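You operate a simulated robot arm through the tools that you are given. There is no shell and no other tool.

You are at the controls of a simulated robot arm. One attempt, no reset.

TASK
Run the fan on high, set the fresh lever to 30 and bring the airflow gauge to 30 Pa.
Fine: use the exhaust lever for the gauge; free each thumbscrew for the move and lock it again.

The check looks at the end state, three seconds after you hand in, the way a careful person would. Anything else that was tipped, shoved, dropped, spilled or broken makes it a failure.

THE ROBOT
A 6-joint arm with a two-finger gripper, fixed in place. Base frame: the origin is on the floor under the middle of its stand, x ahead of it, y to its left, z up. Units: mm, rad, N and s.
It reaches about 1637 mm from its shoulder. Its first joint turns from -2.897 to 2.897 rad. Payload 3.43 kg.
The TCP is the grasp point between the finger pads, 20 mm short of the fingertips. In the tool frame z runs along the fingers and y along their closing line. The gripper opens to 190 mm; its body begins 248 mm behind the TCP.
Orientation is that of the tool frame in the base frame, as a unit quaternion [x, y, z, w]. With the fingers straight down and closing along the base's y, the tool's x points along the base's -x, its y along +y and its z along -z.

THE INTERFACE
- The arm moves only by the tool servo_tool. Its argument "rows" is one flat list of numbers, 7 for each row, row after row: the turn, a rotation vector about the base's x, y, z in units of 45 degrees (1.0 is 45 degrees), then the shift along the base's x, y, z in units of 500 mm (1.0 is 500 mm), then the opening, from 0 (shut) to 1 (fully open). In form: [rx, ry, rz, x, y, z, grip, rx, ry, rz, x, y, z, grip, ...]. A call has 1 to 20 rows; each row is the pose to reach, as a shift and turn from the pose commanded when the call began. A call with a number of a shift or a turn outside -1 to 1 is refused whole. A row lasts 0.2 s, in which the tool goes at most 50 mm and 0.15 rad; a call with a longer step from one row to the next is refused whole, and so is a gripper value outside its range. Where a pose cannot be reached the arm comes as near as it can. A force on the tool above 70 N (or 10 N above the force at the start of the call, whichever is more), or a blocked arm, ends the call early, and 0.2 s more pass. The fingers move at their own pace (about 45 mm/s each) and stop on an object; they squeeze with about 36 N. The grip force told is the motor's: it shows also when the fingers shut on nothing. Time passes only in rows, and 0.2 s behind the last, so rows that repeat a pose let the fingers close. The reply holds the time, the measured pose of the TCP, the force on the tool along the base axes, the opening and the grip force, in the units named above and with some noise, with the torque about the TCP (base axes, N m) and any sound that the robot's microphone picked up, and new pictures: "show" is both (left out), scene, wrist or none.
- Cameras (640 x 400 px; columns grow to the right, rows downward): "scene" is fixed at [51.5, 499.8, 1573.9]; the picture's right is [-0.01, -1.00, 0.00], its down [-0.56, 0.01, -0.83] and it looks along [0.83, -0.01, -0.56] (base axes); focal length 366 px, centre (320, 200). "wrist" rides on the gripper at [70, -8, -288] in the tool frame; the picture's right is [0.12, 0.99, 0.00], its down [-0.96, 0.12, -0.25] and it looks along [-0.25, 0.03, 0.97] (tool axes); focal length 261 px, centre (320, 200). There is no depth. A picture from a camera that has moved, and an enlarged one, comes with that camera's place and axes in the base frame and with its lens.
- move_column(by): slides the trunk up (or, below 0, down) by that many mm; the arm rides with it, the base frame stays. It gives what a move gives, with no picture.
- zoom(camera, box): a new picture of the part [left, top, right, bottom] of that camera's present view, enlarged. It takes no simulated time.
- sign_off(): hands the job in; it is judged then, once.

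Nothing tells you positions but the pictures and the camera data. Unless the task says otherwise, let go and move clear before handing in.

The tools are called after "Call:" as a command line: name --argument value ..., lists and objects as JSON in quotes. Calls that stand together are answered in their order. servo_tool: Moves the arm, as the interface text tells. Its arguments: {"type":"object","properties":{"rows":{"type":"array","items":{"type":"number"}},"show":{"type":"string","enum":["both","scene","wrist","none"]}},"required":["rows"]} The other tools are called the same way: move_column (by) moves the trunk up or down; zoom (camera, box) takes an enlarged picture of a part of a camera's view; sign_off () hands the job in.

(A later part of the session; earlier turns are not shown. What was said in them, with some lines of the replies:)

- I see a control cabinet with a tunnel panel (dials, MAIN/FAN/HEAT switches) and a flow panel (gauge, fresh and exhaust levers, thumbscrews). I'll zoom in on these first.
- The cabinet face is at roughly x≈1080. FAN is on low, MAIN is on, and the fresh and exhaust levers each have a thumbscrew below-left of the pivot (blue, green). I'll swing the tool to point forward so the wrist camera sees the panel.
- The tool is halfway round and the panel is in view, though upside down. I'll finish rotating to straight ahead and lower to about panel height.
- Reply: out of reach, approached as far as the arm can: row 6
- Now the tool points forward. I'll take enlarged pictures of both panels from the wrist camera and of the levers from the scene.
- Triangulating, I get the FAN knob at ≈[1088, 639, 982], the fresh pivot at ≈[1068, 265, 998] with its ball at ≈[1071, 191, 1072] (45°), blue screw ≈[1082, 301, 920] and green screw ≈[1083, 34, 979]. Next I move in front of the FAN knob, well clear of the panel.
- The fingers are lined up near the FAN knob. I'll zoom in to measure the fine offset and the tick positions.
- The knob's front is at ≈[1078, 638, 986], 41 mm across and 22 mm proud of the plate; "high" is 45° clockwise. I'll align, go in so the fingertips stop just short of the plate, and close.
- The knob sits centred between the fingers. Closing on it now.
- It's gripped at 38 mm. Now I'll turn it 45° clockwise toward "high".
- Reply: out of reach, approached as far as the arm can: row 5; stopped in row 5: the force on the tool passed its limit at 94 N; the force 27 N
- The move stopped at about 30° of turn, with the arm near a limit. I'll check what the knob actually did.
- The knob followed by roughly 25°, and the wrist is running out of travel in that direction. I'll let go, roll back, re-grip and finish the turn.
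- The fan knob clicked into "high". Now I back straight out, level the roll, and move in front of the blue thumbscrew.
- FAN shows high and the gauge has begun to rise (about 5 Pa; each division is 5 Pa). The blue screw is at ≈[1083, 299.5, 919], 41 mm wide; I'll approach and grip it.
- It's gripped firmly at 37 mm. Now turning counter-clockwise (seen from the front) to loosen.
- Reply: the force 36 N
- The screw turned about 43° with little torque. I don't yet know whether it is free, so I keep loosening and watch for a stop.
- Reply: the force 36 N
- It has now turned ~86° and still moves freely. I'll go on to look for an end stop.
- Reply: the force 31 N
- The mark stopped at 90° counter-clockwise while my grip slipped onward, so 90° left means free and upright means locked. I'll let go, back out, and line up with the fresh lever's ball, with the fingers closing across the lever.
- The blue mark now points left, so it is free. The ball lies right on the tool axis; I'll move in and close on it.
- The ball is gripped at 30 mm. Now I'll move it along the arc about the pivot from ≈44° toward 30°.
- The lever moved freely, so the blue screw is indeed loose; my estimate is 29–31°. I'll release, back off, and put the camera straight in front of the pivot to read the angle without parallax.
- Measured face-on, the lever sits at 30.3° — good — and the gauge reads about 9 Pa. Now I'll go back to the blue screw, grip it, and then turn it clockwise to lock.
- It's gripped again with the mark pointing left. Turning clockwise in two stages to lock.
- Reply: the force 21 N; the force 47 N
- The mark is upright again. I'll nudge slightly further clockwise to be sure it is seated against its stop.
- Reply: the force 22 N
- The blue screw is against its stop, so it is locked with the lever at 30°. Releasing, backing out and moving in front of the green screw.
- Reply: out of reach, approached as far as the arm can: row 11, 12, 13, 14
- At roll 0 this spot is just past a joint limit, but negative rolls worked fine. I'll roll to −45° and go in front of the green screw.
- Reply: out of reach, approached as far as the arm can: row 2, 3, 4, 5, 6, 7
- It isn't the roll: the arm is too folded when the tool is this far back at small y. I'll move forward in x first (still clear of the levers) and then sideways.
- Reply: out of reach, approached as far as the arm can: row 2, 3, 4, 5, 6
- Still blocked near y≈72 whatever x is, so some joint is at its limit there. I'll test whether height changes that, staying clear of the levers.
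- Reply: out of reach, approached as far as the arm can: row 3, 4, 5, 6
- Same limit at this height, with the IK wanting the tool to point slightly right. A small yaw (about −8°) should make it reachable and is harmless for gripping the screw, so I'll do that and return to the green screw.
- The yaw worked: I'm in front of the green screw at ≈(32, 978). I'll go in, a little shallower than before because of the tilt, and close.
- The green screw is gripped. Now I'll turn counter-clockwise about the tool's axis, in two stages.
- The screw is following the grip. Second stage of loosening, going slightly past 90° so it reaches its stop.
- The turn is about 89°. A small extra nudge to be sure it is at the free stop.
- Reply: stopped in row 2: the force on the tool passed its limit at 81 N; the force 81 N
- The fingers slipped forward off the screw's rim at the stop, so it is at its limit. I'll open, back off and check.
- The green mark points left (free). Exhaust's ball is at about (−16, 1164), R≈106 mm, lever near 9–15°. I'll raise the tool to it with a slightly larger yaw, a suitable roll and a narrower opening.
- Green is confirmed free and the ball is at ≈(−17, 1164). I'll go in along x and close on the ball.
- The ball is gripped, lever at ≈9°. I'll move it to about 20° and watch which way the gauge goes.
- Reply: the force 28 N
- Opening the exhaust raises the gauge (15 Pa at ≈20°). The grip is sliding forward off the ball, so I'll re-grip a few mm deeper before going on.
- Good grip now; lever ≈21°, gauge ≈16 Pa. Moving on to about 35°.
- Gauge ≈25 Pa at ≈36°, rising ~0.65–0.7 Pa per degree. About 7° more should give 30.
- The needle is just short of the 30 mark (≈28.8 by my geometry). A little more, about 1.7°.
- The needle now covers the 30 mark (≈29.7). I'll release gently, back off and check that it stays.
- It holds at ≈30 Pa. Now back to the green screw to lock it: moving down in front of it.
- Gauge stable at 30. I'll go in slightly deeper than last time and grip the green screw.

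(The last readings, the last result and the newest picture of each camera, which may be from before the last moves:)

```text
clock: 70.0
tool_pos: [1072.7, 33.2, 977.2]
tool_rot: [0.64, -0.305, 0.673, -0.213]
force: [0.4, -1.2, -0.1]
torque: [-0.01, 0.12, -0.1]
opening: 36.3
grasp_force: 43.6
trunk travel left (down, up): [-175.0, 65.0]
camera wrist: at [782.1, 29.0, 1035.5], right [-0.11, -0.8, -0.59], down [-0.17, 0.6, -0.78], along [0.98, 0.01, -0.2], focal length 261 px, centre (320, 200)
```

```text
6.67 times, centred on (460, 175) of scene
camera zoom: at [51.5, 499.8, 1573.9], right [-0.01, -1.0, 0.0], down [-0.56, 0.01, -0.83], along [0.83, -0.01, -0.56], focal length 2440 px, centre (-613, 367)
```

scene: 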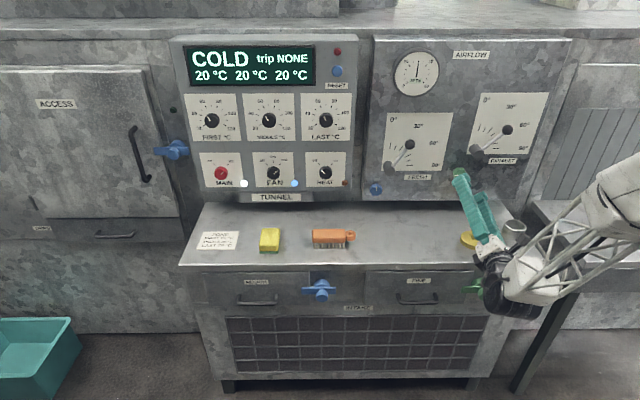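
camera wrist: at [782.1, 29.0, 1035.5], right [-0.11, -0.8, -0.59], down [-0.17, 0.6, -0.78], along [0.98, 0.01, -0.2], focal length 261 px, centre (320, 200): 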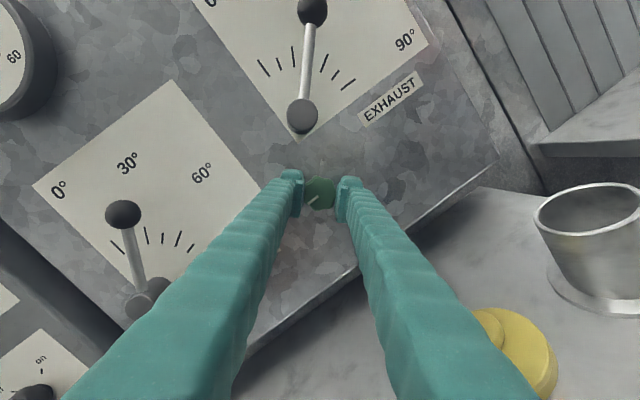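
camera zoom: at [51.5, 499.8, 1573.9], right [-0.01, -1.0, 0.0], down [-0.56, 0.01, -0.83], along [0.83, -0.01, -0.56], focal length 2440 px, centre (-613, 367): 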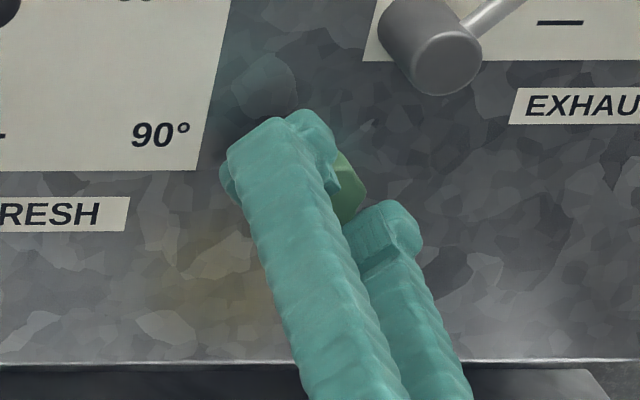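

Good grip at 36 mm. Turning clockwise about the tool's axis in two stages to lock.

Call:
servo_tool --rows '[0.139, -0.0193, 0, 0, 0, 0, 0.13, 0.277, -0.0385, 0, 0, 0, 0, 0.13, 0.416, -0.0577, 0, 0, 0, 0, 0.13, 0.554, -0.077, 0, 0, 0, 0, 0.13, 0.693, -0.096, 0, 0, 0, 0, 0.13, 0.832, -0.1155, 0, 0, 0, 0, 0.13, 0.97, -0.135, 0, 0, 0, 0, 0.13, 0.97, -0.135, 0, 0, 0, 0, 0.13]' --show "wrist"

Call:
zoom --camera "wrist" --box '[256, 140, 384, 220]'

```text
clock: 71.8
tool_pos: [1073.5, 34.4, 977.7]
tool_rot: [0.477, -0.521, 0.545, -0.452]
force: [-16.6, 1.2, 4.5]
torque: [-0.03, -0.12, -0.03]
opening: 36.2
grasp_force: 45.1
trunk travel left (down, up): [-175.0, 65.0]
camera wrist: at [779.4, 1.1, 990.4], right [-0.02, -0.17, -0.99], down [-0.12, 0.98, -0.16], along [0.99, 0.11, -0.04], focal length 261 px, centre (320, 200)
```

wrist: 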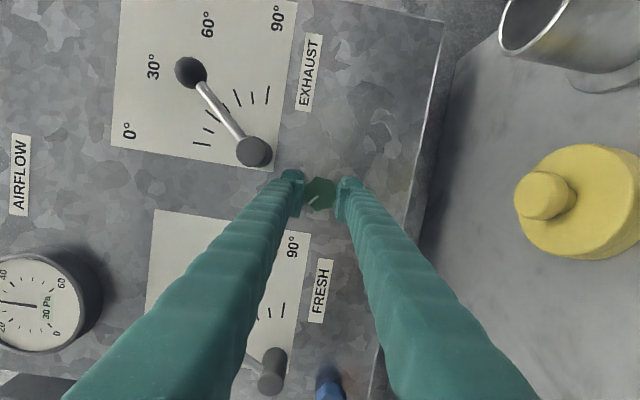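

```text
5.00 times, centred on (320, 180) of wrist
camera zoom: at [779.4, 1.1, 990.4], right [-0.02, -0.17, -0.99], down [-0.12, 0.98, -0.16], along [0.99, 0.11, -0.04], focal length 1303 px, centre (320, 300)
```

zoom: 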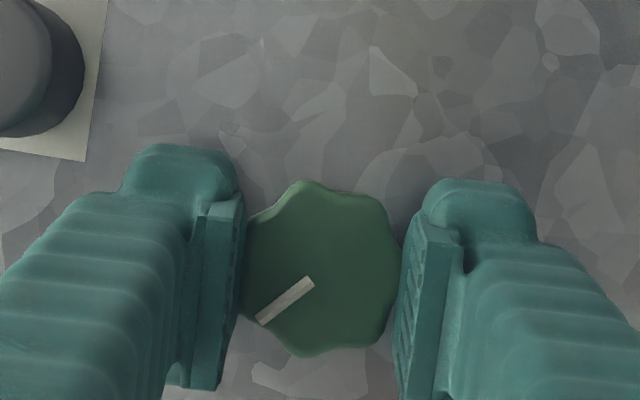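

The screw is following. Second stage.

Call:
servo_tool --rows '[0.139, -0.0193, 0, 0, 0, 0, 0.13, 0.277, -0.0385, 0, 0, 0, 0, 0.13, 0.416, -0.0577, 0, 0, 0, 0, 0.13, 0.554, -0.077, 0, 0, 0, 0, 0.13, 0.693, -0.096, 0, 0, 0, 0, 0.13, 0.832, -0.1155, 0, 0, 0, 0, 0.13, 0.95, -0.132, 0, 0, 0, 0, 0.13, 1.0, -0.139, 0, 0, 0, 0, 0.13, 1.0, -0.139, 0, 0, 0, 0, 0.13]' --show "wrist"

Call:
zoom --camera "wrist" --box '[256, 140, 384, 220]'

Call:
zoom --camera "scene" --box '[412, 145, 508, 205]'

Call:
zoom --camera "scene" --box '[396, 52, 444, 82]'

```text
clock: 73.8
tool_pos: [1072.7, 33.6, 979.4]
tool_rot: [-0.24, 0.664, -0.328, 0.627]
force: [7.2, -0.2, 25.0]
torque: [-0.04, -0.17, 0.19]
opening: 36.3
grasp_force: 45.5
trunk travel left (down, up): [-175.0, 65.0]
camera wrist: at [781.1, 12.7, 937.2], right [0.08, 0.58, -0.81], down [-0.14, 0.81, 0.57], along [0.99, 0.07, 0.15], focal length 261 px, centre (320, 200)
```

wrist: 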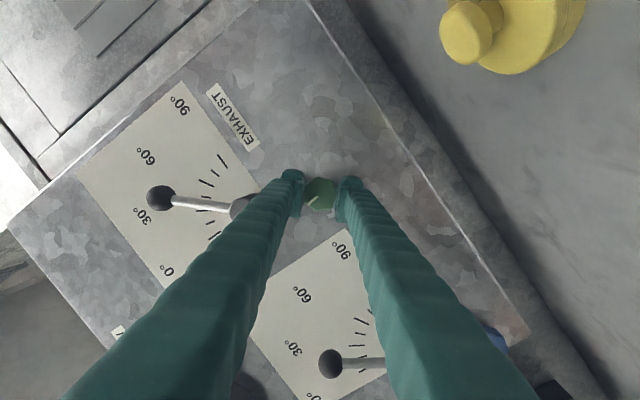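

```text
5.00 times, centred on (320, 180) of wrist
camera zoom: at [781.1, 12.7, 937.2], right [0.08, 0.58, -0.81], down [-0.14, 0.81, 0.57], along [0.99, 0.07, 0.15], focal length 1303 px, centre (320, 300)
```

zoom: 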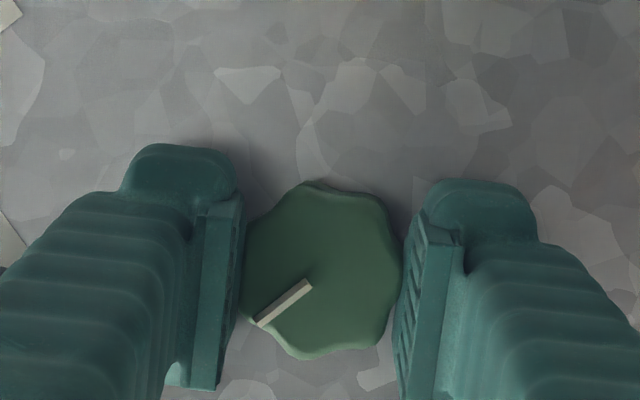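

```text
6.67 times, centred on (460, 175) of scene
camera zoom: at [51.5, 499.8, 1573.9], right [-0.01, -1.0, 0.0], down [-0.56, 0.01, -0.83], along [0.83, -0.01, -0.56], focal length 2440 px, centre (-613, 367)
```

zoom: 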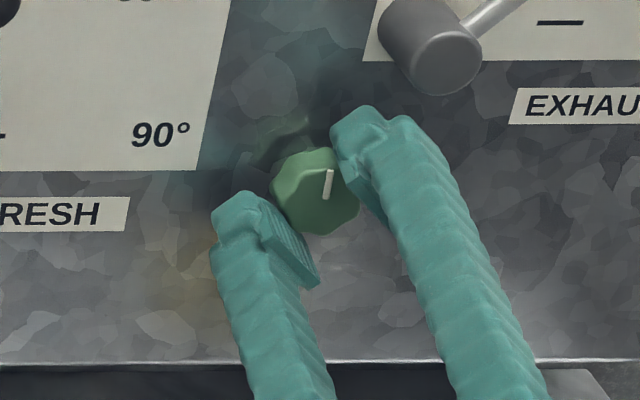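

```text
13.33 times, centred on (420, 67) of scene
camera zoom: at [51.5, 499.8, 1573.9], right [-0.01, -1.0, 0.0], down [-0.56, 0.01, -0.83], along [0.83, -0.01, -0.56], focal length 4879 px, centre (-1013, 1973)
```

zoom: 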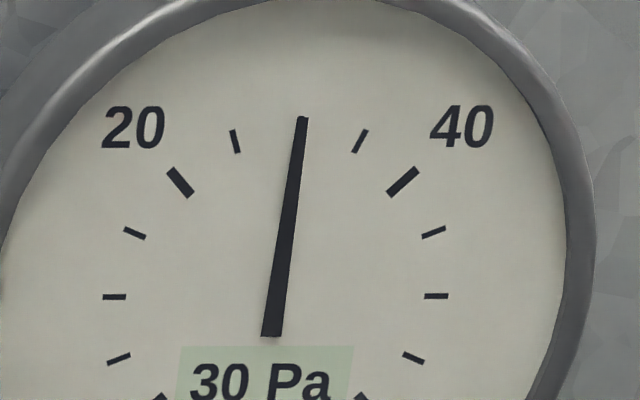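

The mark is within ~2–3° of upright. A small further turn to seat it at the stop, gently.

Call:
servo_tool --rows '[0.04, -0.0056, 0, 0, 0, 0, 0.13, 0.08, -0.0111, 0, 0, 0, 0, 0.13, 0.11, -0.0153, 0, 0, 0, 0, 0.13, 0.11, -0.0153, 0, 0, 0, 0, 0.13]' --show "wrist"

Call:
zoom --camera "wrist" --box '[256, 140, 384, 220]'

Call:
zoom --camera "scene" --box '[412, 145, 508, 205]'

```text
clock: 74.8
tool_pos: [1073.3, 32.1, 978.4]
tool_rot: [-0.21, 0.675, -0.3, 0.641]
force: [10.2, -5.3, 30.4]
torque: [-0.71, -0.12, 0.14]
opening: 36.3
grasp_force: 45.2
trunk travel left (down, up): [-175.0, 65.0]
camera wrist: at [781.4, 16.4, 932.1], right [0.09, 0.65, -0.76], down [-0.15, 0.76, 0.63], along [0.98, 0.05, 0.16], focal length 261 px, centre (320, 200)
```

wrist: 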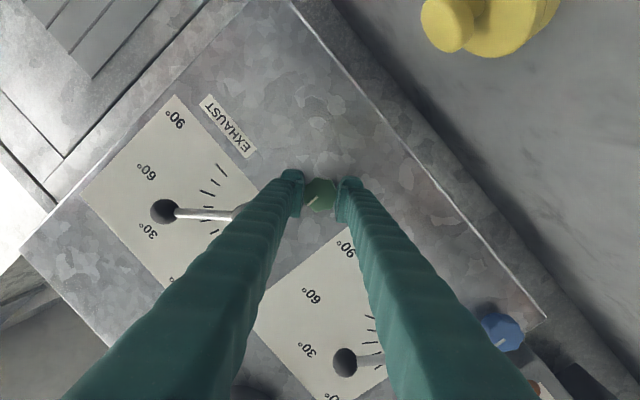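

```text
5.00 times, centred on (320, 180) of wrist
camera zoom: at [781.4, 16.4, 932.1], right [0.09, 0.65, -0.76], down [-0.15, 0.76, 0.63], along [0.98, 0.05, 0.16], focal length 1303 px, centre (320, 300)
```

zoom: 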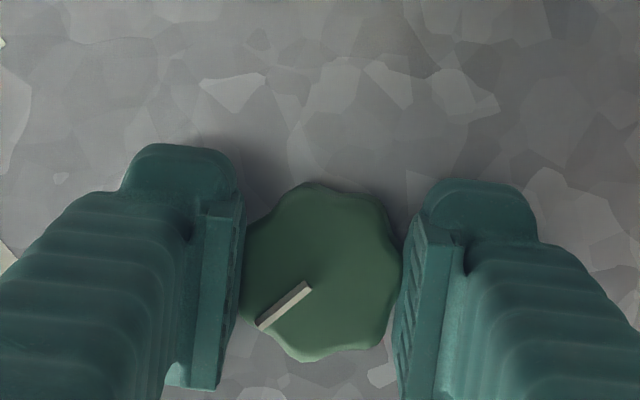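

```text
6.67 times, centred on (460, 175) of scene
camera zoom: at [51.5, 499.8, 1573.9], right [-0.01, -1.0, 0.0], down [-0.56, 0.01, -0.83], along [0.83, -0.01, -0.56], focal length 2440 px, centre (-613, 367)
```

zoom: 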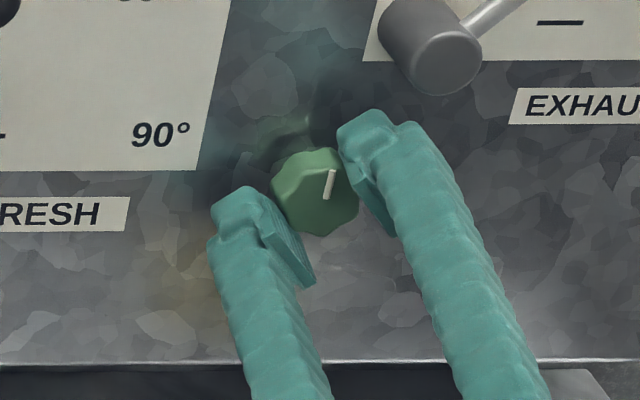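

A reaction torque of 0.7 N·m shows the green screw is at its lock stop, mark upright. I'll release and back out straight.

Call:
servo_tool --rows '[0, 0, 0, 0, 0, 0, 0.2, 0, 0, 0, 0, 0, 0, 0.27, 0, 0, 0, 0, 0, 0, 0.32, 0, 0, 0, -0.05, 0, 0, 0.32, 0, 0, 0, -0.11, 0, 0, 0.32, 0, 0, 0, -0.175, 0, 0, 0.32, 0, 0, 0, -0.175, 0.08, 0.02, 0.32, 0, 0, 0, -0.175, 0.16, 0.02, 0.32, 0, 0, 0, -0.175, 0.2, 0.02, 0.32]' --show "both"

Call:
zoom --camera "scene" --box '[412, 145, 508, 205]'

Call:
zoom --camera "scene" --box '[396, 52, 444, 82]'

Call:
zoom --camera "scene" --box '[360, 100, 552, 220]'

Call:
zoom --camera "scene" --box '[170, 30, 370, 210]'

```text
clock: 76.8
tool_pos: [985.1, 131.2, 987.5]
tool_rot: [-0.21, 0.675, -0.3, 0.64]
force: [0.1, -0.6, 0.7]
torque: [0.02, 0.02, 0.08]
opening: 60.6
grasp_force: 0.0
trunk travel left (down, up): [-175.0, 65.0]
camera wrist: at [693.3, 115.8, 941.5], right [0.09, 0.65, -0.76], down [-0.15, 0.76, 0.63], along [0.99, 0.05, 0.16], focal length 261 px, centre (320, 200)
```

scene: 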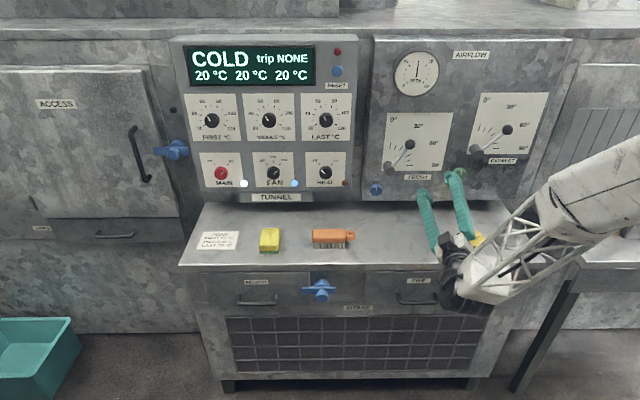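
wrist: 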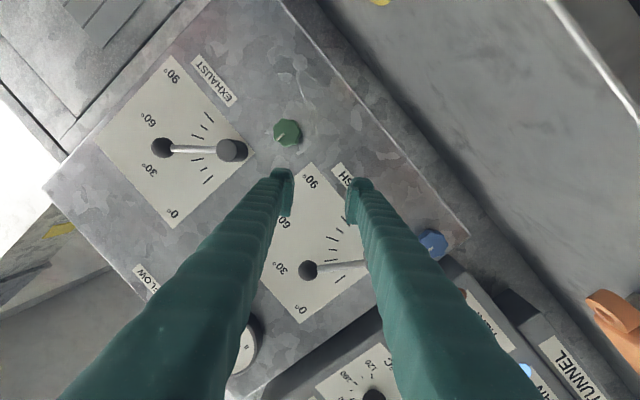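

```text
6.67 times, centred on (460, 175) of scene
camera zoom: at [51.5, 499.8, 1573.9], right [-0.01, -1.0, 0.0], down [-0.56, 0.01, -0.83], along [0.83, -0.01, -0.56], focal length 2440 px, centre (-613, 367)
```

zoom: 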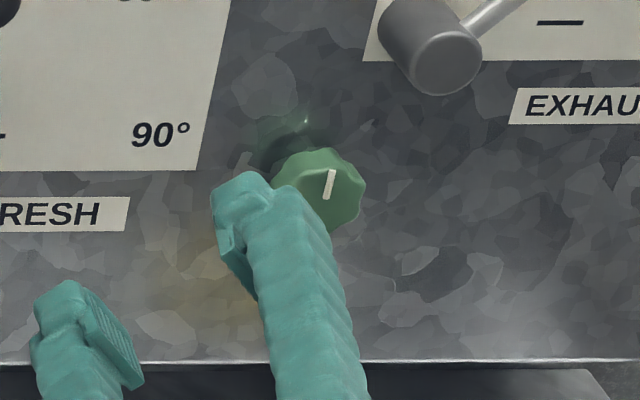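

```text
13.33 times, centred on (420, 67) of scene
camera zoom: at [51.5, 499.8, 1573.9], right [-0.01, -1.0, 0.0], down [-0.56, 0.01, -0.83], along [0.83, -0.01, -0.56], focal length 4879 px, centre (-1013, 1973)
```

zoom: 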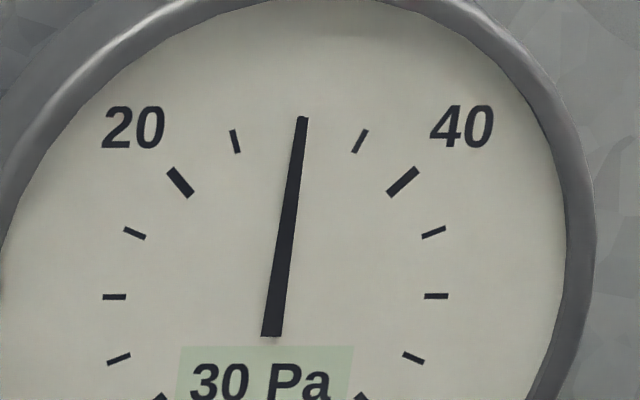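

```text
3.33 times, centred on (456, 160) of scene
camera zoom: at [51.5, 499.8, 1573.9], right [-0.01, -1.0, 0.0], down [-0.56, 0.01, -0.83], along [0.83, -0.01, -0.56], focal length 1220 px, centre (-133, 333)
```

zoom: 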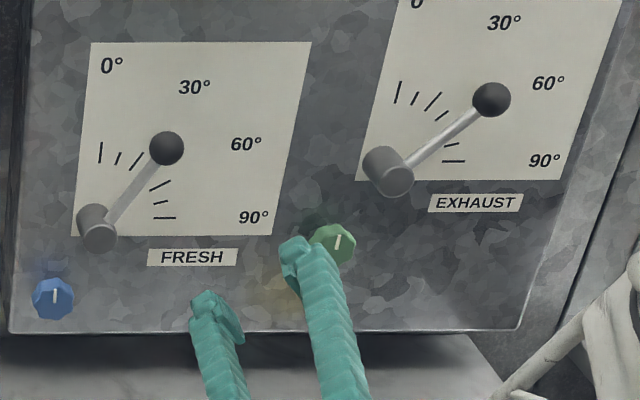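

```text
2.22 times, centred on (270, 120) of scene
camera zoom: at [51.5, 499.8, 1573.9], right [-0.01, -1.0, 0.0], down [-0.56, 0.01, -0.83], along [0.83, -0.01, -0.56], focal length 813 px, centre (431, 378)
```

zoom: 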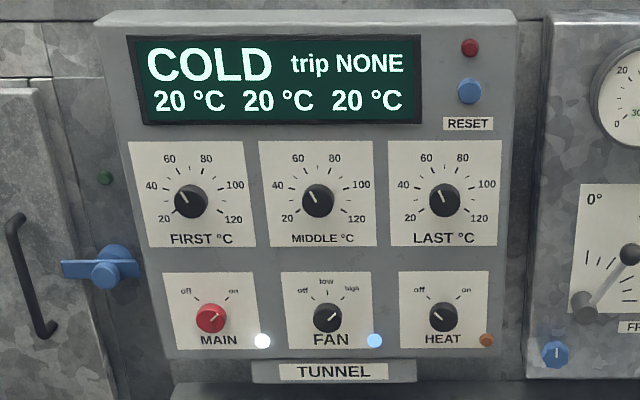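

Everything reads right: FAN on high, both screws upright, fresh at 30°, gauge at 30 Pa. I'll retreat clear of the panel and take a final look.

Call:
servo_tool --rows '[0, 0, 0, -0.05, 0.03, 0.03, 0.32, 0, 0, 0, -0.1, 0.06, 0.07, 0.32, 0, 0, 0, -0.14, 0.1, 0.12, 0.32, 0, 0, 0, -0.17, 0.14, 0.17, 0.32, 0, 0, 0, -0.17, 0.16, 0.226, 0.32, 0, 0, 0, -0.17, 0.16, 0.226, 0.32, 0, 0, 0, -0.17, 0.16, 0.226, 0.32]' --show "both"

Call:
zoom --camera "scene" --box '[396, 52, 444, 82]'

Call:
zoom --camera "scene" --box '[360, 100, 552, 220]'

Call:
zoom --camera "scene" --box '[360, 150, 424, 210]'

```text
clock: 78.4
tool_pos: [902.3, 213.4, 1101.2]
tool_rot: [-0.21, 0.675, -0.3, 0.641]
force: [-1.0, -0.1, -0.8]
torque: [-0.02, -0.02, 0.0]
opening: 61.0
grasp_force: 0.0
trunk travel left (down, up): [-175.0, 65.0]
camera wrist: at [609.8, 197.6, 1055.6], right [0.09, 0.65, -0.76], down [-0.15, 0.76, 0.63], along [0.99, 0.05, 0.16], focal length 261 px, centre (320, 200)
```

scene: 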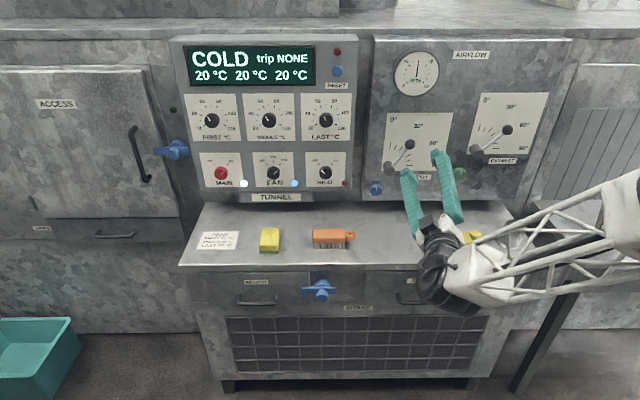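
wrist: 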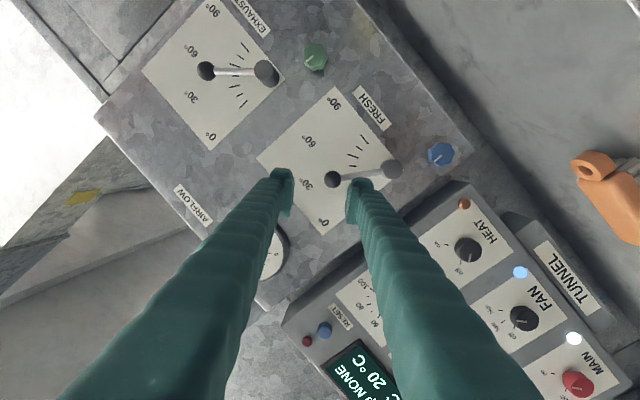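

```text
13.33 times, centred on (420, 67) of scene
camera zoom: at [51.5, 499.8, 1573.9], right [-0.01, -1.0, 0.0], down [-0.56, 0.01, -0.83], along [0.83, -0.01, -0.56], focal length 4879 px, centre (-1013, 1973)
```

zoom: 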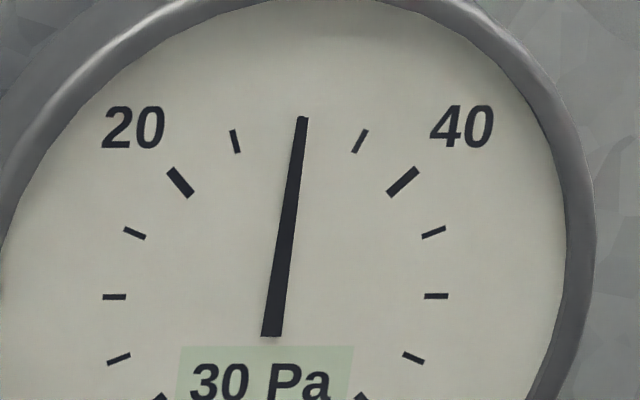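

```text
3.33 times, centred on (456, 160) of scene
camera zoom: at [51.5, 499.8, 1573.9], right [-0.01, -1.0, 0.0], down [-0.56, 0.01, -0.83], along [0.83, -0.01, -0.56], focal length 1220 px, centre (-133, 333)
```

zoom: 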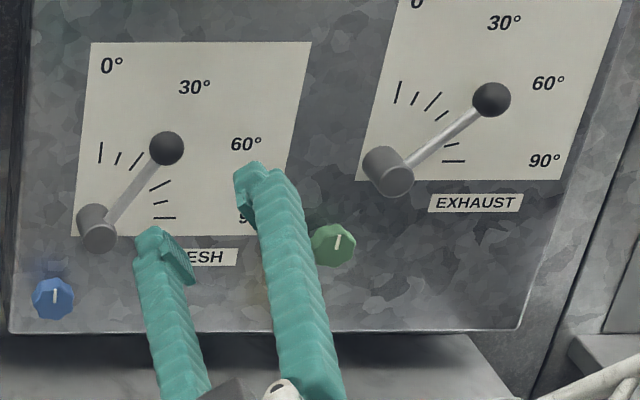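

```text
6.67 times, centred on (392, 180) of scene
camera zoom: at [51.5, 499.8, 1573.9], right [-0.01, -1.0, 0.0], down [-0.56, 0.01, -0.83], along [0.83, -0.01, -0.56], focal length 2440 px, centre (-160, 333)
```

zoom: 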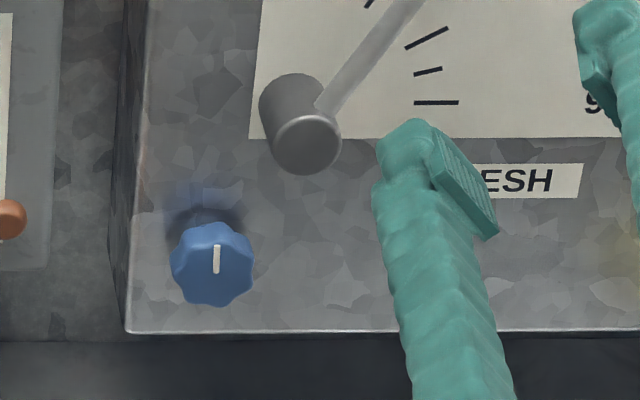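

The gripper is open and clear of the panel. FAN is on high, fresh reads 30°, the gauge is steady at 30 Pa, both thumbscrews are locked upright, and nothing else visible has moved. Handing in.

Call:
sign_off

```text
The job is handed in.
```

I set the fan to high, the fresh lever to 30° and the airflow gauge to 30 Pa, then handed the job in. I don't have the check's result.

- **Fan:** the knob clicked into the "high" position and stayed there.
- **Fresh lever:** it measured 30.3° in a face-on view, taken before I relocked its screw. It had not moved in the final pictures.
- **Airflow gauge:** I used the exhaust lever, ending at about 43°. The needle held steady at about 29.9 Pa and the gauge's display read 30 Pa.
- **Thumbscrews:** I freed the blue and green screws for the moves and turned each back until it hit its stop, with its mark upright.

While I was freeing the green screw, the fingers slipped off its rim at the end stop with about 80 N on the tool. The screw still turned and locked normally afterwards, and I saw no damage. In the last pictures the arm hid the cup and part of the yellow plug on the bench. Both looked undisturbed when last in view, and nothing else had moved.
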